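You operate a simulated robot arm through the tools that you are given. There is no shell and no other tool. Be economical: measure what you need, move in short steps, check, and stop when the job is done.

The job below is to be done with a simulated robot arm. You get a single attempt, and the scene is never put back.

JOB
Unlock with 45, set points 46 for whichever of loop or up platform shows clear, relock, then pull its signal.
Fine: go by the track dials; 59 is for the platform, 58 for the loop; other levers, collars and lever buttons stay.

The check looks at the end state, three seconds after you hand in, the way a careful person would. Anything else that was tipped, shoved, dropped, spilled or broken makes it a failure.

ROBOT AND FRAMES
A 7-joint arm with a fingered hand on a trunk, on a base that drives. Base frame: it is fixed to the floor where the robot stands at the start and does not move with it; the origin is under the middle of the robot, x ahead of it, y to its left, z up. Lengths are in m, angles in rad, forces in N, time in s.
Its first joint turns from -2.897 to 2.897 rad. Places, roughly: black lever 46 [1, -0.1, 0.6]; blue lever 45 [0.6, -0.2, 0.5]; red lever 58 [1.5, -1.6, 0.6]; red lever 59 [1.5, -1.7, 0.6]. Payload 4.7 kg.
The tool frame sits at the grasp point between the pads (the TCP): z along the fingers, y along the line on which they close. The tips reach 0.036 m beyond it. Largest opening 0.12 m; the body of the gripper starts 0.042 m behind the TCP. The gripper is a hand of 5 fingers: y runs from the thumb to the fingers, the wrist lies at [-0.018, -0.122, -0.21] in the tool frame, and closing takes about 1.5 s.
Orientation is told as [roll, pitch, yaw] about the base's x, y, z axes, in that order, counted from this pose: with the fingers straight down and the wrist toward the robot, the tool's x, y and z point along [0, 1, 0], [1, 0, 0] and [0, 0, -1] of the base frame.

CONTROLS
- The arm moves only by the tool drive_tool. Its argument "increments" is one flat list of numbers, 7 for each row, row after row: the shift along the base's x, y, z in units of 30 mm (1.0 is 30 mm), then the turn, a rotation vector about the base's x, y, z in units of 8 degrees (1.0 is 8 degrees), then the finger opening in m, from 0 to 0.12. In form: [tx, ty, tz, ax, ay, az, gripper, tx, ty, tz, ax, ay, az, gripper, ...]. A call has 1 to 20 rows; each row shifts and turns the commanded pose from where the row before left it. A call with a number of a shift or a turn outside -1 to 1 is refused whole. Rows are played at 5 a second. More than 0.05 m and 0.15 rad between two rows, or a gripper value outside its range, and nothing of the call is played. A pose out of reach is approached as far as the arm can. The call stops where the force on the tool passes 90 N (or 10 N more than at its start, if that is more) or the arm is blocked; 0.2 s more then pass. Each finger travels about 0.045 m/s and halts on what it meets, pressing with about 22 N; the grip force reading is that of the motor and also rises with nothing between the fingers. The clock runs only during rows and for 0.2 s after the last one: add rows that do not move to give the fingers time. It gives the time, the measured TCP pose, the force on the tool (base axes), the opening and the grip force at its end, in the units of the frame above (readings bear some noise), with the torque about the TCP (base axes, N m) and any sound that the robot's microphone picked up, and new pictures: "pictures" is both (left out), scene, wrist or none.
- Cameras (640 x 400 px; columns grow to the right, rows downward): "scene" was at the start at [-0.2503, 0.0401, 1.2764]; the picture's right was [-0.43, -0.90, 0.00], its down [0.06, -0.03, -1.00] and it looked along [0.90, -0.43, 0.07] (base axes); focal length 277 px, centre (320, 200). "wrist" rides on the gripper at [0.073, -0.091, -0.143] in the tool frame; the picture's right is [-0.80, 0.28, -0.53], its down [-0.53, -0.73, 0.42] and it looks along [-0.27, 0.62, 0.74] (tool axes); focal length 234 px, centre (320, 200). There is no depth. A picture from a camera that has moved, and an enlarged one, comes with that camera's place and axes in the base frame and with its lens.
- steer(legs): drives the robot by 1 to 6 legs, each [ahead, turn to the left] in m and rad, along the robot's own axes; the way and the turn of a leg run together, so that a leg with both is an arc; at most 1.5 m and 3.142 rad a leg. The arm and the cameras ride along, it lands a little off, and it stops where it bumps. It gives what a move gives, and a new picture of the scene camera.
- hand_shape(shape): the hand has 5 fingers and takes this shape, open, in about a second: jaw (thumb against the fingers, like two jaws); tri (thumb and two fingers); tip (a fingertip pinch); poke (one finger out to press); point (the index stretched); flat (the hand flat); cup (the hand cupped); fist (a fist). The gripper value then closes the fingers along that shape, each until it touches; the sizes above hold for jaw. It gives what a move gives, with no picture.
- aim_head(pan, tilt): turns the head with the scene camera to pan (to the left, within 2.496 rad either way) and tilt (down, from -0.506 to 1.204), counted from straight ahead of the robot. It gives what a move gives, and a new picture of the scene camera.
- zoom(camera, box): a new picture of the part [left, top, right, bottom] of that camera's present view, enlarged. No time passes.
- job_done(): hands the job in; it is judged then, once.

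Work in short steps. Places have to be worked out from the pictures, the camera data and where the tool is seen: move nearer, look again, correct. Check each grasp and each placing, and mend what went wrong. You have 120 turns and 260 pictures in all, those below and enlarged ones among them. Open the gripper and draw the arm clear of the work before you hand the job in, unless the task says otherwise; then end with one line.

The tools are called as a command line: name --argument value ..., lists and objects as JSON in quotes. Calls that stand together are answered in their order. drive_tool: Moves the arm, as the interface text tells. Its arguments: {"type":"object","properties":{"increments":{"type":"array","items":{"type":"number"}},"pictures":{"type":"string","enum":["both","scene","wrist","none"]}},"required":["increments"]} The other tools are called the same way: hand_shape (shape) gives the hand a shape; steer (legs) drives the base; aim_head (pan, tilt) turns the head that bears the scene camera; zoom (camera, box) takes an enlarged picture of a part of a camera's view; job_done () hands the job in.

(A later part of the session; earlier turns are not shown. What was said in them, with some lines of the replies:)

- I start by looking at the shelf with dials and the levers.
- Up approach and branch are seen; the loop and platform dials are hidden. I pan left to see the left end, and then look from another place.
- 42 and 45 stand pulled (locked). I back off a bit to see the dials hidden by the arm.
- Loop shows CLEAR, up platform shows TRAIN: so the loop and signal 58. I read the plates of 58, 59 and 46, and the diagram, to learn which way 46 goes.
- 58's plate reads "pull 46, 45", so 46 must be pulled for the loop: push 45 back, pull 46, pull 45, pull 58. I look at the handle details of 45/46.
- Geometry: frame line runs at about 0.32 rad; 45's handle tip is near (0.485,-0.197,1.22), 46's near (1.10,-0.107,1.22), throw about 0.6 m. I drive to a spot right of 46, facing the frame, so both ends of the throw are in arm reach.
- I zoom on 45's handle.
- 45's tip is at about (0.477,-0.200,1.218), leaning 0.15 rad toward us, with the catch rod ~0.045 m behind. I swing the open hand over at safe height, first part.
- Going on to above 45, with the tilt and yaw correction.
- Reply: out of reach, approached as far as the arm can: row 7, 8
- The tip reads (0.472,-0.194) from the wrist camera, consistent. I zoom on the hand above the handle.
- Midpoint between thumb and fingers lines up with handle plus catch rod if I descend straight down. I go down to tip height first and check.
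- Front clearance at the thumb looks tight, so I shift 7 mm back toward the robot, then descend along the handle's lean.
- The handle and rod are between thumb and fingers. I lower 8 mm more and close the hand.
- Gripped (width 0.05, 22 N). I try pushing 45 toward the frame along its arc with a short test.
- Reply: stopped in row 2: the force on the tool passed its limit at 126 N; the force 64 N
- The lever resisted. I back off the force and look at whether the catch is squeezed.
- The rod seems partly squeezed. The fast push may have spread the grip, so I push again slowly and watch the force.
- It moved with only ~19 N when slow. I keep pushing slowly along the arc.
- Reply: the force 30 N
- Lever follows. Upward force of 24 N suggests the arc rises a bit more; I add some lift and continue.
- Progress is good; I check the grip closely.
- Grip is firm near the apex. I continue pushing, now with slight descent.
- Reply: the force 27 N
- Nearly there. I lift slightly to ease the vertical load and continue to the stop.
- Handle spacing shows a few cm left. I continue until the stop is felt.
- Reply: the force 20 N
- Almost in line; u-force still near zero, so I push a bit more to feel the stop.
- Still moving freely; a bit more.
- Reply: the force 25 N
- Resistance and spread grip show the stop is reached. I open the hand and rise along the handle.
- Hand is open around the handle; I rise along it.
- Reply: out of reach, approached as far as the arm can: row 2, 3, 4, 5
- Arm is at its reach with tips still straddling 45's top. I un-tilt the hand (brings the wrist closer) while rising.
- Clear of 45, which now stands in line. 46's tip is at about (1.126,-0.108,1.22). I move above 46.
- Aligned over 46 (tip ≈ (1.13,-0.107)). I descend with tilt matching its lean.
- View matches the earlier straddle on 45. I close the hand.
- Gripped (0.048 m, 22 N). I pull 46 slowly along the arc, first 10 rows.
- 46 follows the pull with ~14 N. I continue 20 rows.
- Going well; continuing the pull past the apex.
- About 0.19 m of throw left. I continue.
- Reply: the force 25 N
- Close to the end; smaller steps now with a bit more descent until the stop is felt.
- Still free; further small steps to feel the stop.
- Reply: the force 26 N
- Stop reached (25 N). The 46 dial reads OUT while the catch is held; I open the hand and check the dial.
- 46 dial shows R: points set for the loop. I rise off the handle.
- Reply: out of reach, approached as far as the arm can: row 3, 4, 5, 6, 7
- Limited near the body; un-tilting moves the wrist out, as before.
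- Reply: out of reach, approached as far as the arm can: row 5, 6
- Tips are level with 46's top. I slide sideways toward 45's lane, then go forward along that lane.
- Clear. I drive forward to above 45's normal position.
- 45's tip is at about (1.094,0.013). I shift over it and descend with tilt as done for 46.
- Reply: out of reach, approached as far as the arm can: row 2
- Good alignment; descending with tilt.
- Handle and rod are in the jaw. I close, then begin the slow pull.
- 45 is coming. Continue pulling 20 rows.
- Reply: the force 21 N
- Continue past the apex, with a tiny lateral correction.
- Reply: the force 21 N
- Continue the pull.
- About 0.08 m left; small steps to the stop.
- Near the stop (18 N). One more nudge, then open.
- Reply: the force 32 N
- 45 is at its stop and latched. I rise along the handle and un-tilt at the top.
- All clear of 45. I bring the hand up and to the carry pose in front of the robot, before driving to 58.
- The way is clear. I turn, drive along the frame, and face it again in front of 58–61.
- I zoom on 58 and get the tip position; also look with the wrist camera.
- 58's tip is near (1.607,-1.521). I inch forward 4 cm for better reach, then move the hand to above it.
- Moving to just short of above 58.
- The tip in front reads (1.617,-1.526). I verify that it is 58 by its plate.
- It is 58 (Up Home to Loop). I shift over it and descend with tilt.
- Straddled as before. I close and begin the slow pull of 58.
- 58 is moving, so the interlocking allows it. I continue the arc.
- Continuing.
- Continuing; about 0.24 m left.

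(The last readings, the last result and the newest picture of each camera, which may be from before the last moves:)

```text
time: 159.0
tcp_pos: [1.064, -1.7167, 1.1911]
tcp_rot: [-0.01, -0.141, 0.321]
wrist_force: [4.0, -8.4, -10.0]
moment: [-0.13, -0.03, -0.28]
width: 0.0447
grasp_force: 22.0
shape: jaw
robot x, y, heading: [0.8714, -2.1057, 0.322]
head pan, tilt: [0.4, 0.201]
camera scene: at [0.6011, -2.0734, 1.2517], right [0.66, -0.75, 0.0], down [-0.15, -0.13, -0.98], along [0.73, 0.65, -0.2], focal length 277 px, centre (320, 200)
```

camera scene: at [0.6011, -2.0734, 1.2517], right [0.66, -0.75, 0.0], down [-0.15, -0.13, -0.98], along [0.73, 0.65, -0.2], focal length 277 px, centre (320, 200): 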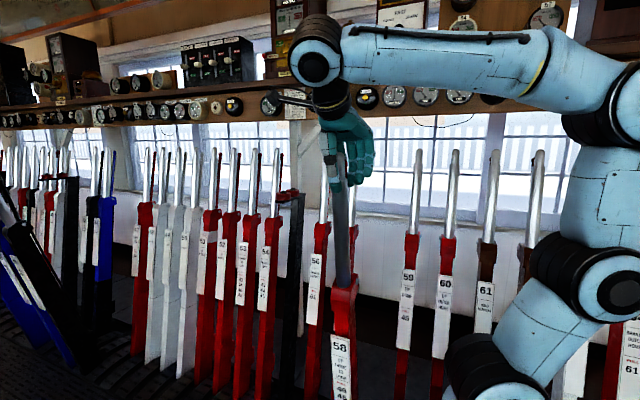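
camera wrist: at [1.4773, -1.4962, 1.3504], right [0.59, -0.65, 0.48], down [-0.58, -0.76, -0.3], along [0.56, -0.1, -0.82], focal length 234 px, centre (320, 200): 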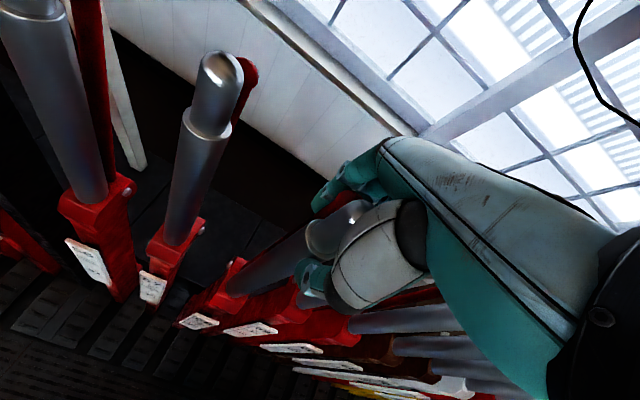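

About 7 cm left; small steps.

drive_tool --increments '[-0.238, -0.085, -0.06, 0.0095, -0.028, 0, 0, -0.238, -0.085, -0.055, 0.0095, -0.028, 0, 0, -0.238, -0.085, -0.05, 0.0095, -0.028, 0, 0, -0.238, -0.085, -0.045, 0.0095, -0.028, 0, 0, -0.238, -0.08, -0.045, 0.0095, -0.028, 0, 0, -0.238, -0.08, -0.045, 0.0095, -0.028, 0, 0, -0.238, -0.08, -0.04, 0.0095, -0.028, 0, 0, -0.238, -0.08, -0.03, 0.008, -0.023, 0, 0, 0, 0, 0, 0, 0, 0, 0]' --pictures "none"

drive_tool --increments '[-0.19, -0.064, -0.03, 0.008, -0.023, 0, 0, -0.19, -0.064, -0.03, 0.008, -0.023, 0, 0, 0, 0, 0, 0, 0, 0, 0]' --pictures "scene"

```text
time: 161.0
tcp_pos: [1.0072, -1.7352, 1.1807]
tcp_rot: [-0.009, -0.173, 0.322]
wrist_force: [4.3, -9.1, -15.3]
moment: [-0.21, 0.07, -0.36]
width: 0.044
grasp_force: 21.7
shape: jaw
robot x, y, heading: [0.8684, -2.1028, 0.328]
head pan, tilt: [0.4, 0.201]
```

```text
time: 161.8
tcp_pos: [0.9969, -1.7394, 1.1795]
tcp_rot: [-0.009, -0.179, 0.321]
wrist_force: [23.7, -0.8, -8.2]
moment: [-0.07, -0.38, -0.37]
width: 0.049
grasp_force: 22.0
shape: jaw
robot x, y, heading: [0.8698, -2.1072, 0.326]
head pan, tilt: [0.4, 0.201]
camera scene: at [0.6022, -2.0729, 1.2518], right [0.66, -0.75, 0.0], down [-0.15, -0.13, -0.98], along [0.73, 0.65, -0.2], focal length 277 px, centre (320, 200)
```

scene: 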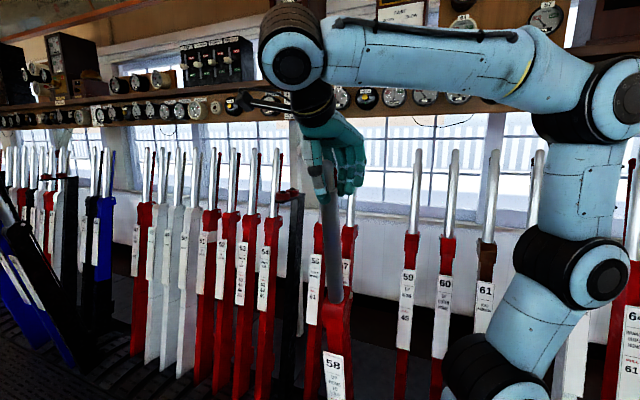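

Stop felt (24 N). One more nudge to be sure, then open.

drive_tool --increments '[-0.12, -0.04, -0.02, 0, 0, 0, 0, 0, 0, 0, 0, 0, 0, 0, 0, 0, 0, 0, 0, 0, 0.06, 0, 0, 0, 0, 0, 0, 0.12, 0, 0, 0, 0, 0, 0, 0.12, 0, 0, 0, 0, 0, 0, 0.12, 0, 0, 0, 0, 0, 0, 0.12, 0, 0, 0, 0, 0, 0, 0.12, 0, 0, 0, 0, 0, 0, 0.12, 0.2, 0.067, 0, 0, 0, 0, 0.12]' --pictures "both"

zoom --camera "scene" --box '[300, 70, 480, 190]'

```text
time: 164.0
tcp_pos: [0.9978, -1.7398, 1.1771]
tcp_rot: [-0.008, -0.18, 0.321]
wrist_force: [0.7, 7.2, 14.8]
moment: [0.1, -0.5, 0.2]
width: 0.1196
grasp_force: 0.0
shape: jaw
robot x, y, heading: [0.8699, -2.0994, 0.323]
head pan, tilt: [0.4, 0.201]
camera scene: at [0.6009, -2.0732, 1.2516], right [0.66, -0.75, 0.0], down [-0.15, -0.13, -0.98], along [0.73, 0.65, -0.2], focal length 277 px, centre (320, 200)
camera wrist: at [0.8653, -1.7054, 1.3015], right [0.42, -0.7, 0.57], down [-0.44, -0.71, -0.55], along [0.79, -0.02, -0.61], focal length 234 px, centre (320, 200)
```

scene: 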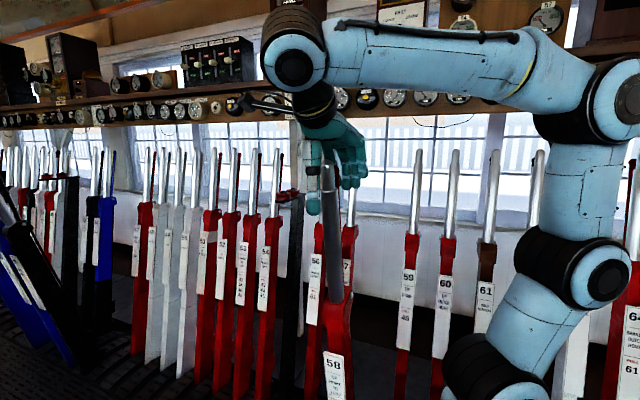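
wrist: 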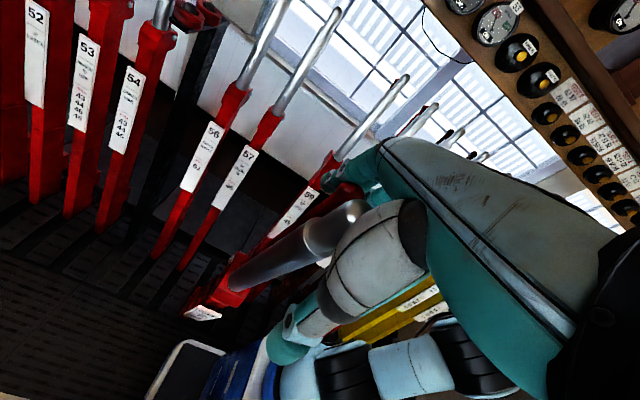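

```text
3.33 times, centred on (390, 130) of scene
camera zoom: at [0.6009, -2.0732, 1.2516], right [0.66, -0.75, 0.0], down [-0.15, -0.13, -0.98], along [0.73, 0.65, -0.2], focal length 923 px, centre (87, 433)
```

zoom: 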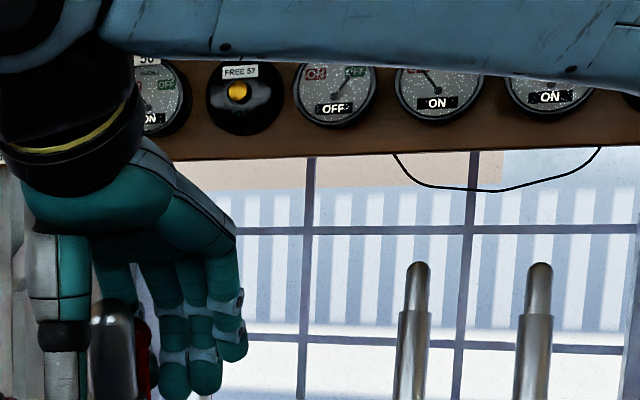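

Signal 58 shows OFF. I rise off the handle, un-tilting as before.

drive_tool --increments '[0.1, 0.03, 0, 0, 0, 0, 0.12, -0.1, -0.033, 0.5, 0, 0, 0, 0.12, -0.1, -0.033, 0.4, 0, 0, 0, 0.12, -0.05, -0.02, 0.2, -0.097, 0.29, 0, 0.12, 0, 0, 0.3, -0.097, 0.29, 0, 0.12, 0, 0, 0.4, -0.097, 0.29, 0, 0.12, 0, 0, 0.4, -0.097, 0.29, 0, 0.12, 0, 0, 0.5, 0, 0, 0, 0.12, 0, 0, 0.5, 0, 0, 0, 0.12, 0, 0, 0, 0, 0, 0, 0.12]' --pictures "both"

```text
time: 166.2
tcp_pos: [0.9925, -1.7388, 1.2384]
tcp_rot: [-0.01, -0.009, 0.322]
wrist_force: [-1.2, 0.7, 0.0]
moment: [0.01, -0.04, 0.0]
width: 0.1197
grasp_force: 0.1
shape: jaw
out of reach, approached as far as the arm can: row 7, 8, 9
robot x, y, heading: [0.8717, -2.1062, 0.333]
head pan, tilt: [0.4, 0.201]
camera scene: at [0.6009, -2.0733, 1.2516], right [0.66, -0.75, 0.0], down [-0.15, -0.13, -0.98], along [0.73, 0.65, -0.2], focal length 277 px, centre (320, 200)
camera wrist: at [0.8811, -1.697, 1.3809], right [0.51, -0.67, 0.54], down [-0.52, -0.74, -0.43], along [0.68, -0.06, -0.73], focal length 234 px, centre (320, 200)
```

scene: 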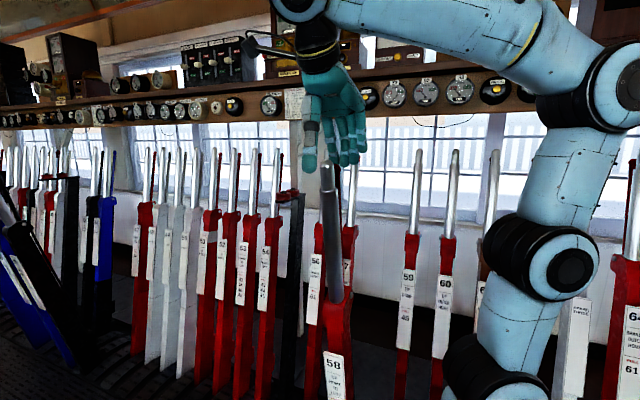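
wrist: 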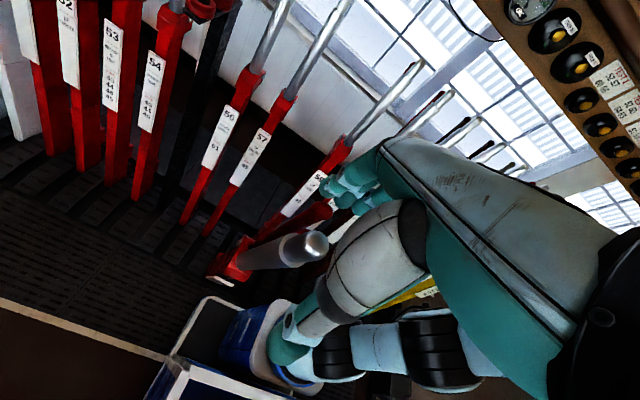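

As with 46, I slide sideways off the last 2 cm, then up and away.

drive_tool --increments '[-0.3, 0.9, 0, 0, 0, 0, 0.12, -0.3, 0.9, 0, 0, 0, 0, 0.12, -0.3, 0.9, 0, 0, 0, 0, 0.12, -0.3, 0.9, 0.1, 0, 0, 0, 0.12, 0.3, 0.5, 0.3, 0, 0, 0, 0.12, 0.5, 0.3, 0.4, 0, 0, 0, 0.12, 0.5, 0.2, 0.4, 0, 0, 0, 0.12, 0.5, 0.2, 0.4, 0, 0, 0, 0.12, 0.5, 0.2, 0.3, 0, 0, 0, 0.12, 0, 0, 0, 0, 0, 0, 0.12]' --pictures "scene"

```text
time: 168.4
tcp_pos: [1.0246, -1.5899, 1.2946]
tcp_rot: [-0.008, -0.01, 0.32]
wrist_force: [-0.3, 0.6, 0.1]
moment: [-0.02, 0.02, 0.01]
width: 0.1195
grasp_force: 0.0
shape: jaw
robot x, y, heading: [0.8663, -2.1067, 0.322]
head pan, tilt: [0.4, 0.201]
camera scene: at [0.6009, -2.0732, 1.2516], right [0.66, -0.75, 0.0], down [-0.15, -0.13, -0.98], along [0.73, 0.65, -0.2], focal length 277 px, centre (320, 200)
```

scene: 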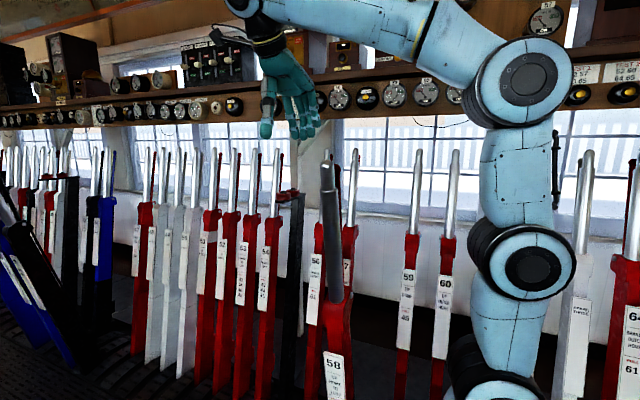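

Clear of 58. I lift further and check dials and levers 42–46.

drive_tool --increments '[0.5, 0.17, 0.5, 0, 0, 0, 0.12, 0.5, 0.17, 0.5, 0, 0, 0, 0.12, 0.5, 0.17, 0.3, 0, 0, 0, 0.12, 0, 0, 0, 0, 0, 0, 0.12]' --pictures "none"

aim_head --pan 0.8 --tilt 0.15

zoom --camera "scene" --box '[150, 90, 390, 240]'

zoom --camera "scene" --box '[400, 90, 640, 300]'

```text
time: 169.4
tcp_pos: [1.07, -1.5755, 1.334]
tcp_rot: [-0.008, -0.009, 0.322]
wrist_force: [-0.5, -0.3, -0.1]
moment: [0.03, -0.01, -0.05]
width: 0.1196
grasp_force: 0.0
shape: jaw
robot x, y, heading: [0.8704, -2.0998, 0.318]
head pan, tilt: [0.4, 0.201]
```

```text
time: 170.3
tcp_pos: [1.0678, -1.5753, 1.3332]
tcp_rot: [-0.008, -0.008, 0.322]
wrist_force: [0.3, -0.4, 0.2]
moment: [0.0, 0.02, -0.02]
width: 0.1199
grasp_force: 0.0
shape: jaw
robot x, y, heading: [0.8699, -2.1052, 0.316]
head pan, tilt: [0.799, 0.15]
camera scene: at [0.5712, -2.0514, 1.2563], right [0.9, -0.43, 0.0], down [-0.06, -0.14, -0.99], along [0.43, 0.89, -0.15], focal length 277 px, centre (320, 200)
```

scene: 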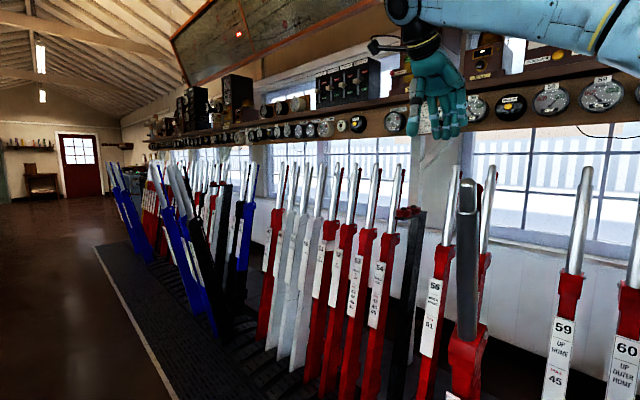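

```text
2.67 times, centred on (270, 165) of scene
camera zoom: at [0.5712, -2.0514, 1.2563], right [0.9, -0.43, 0.0], down [-0.06, -0.14, -0.99], along [0.43, 0.89, -0.15], focal length 739 px, centre (453, 293)
```

zoom: 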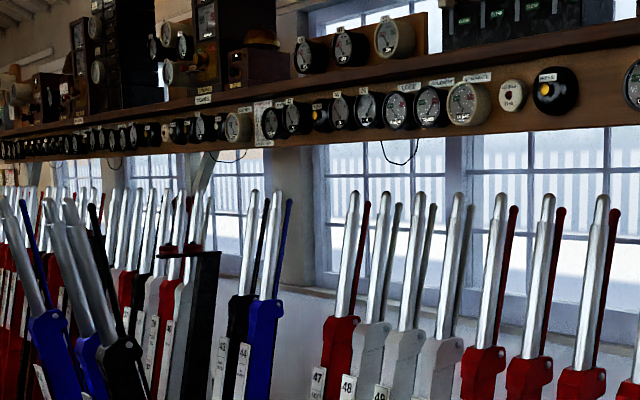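

```text
1.90 times, centred on (520, 195) of scene
camera zoom: at [0.5712, -2.0514, 1.2563], right [0.9, -0.43, 0.0], down [-0.06, -0.14, -0.99], along [0.43, 0.89, -0.15], focal length 528 px, centre (-61, 210)
```

zoom: 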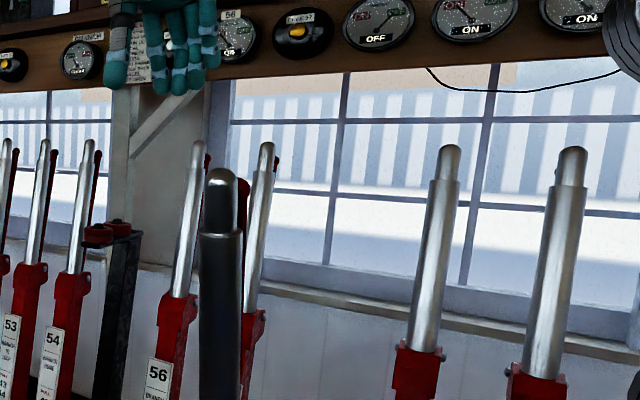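

42, 45, 46 and 58 stand pulled, the 58 repeater shows OFF, every other lever is in place and the open hand is clear above the frame. I hand in.

job_done

```text
The job is handed in.
```

I unlocked with 45, pulled points 46 for the loop (its dial showed clear, up platform showed train), relocked with 45 and pulled signal 58; after that, the 46 dial read R and the 58 dial read OFF.
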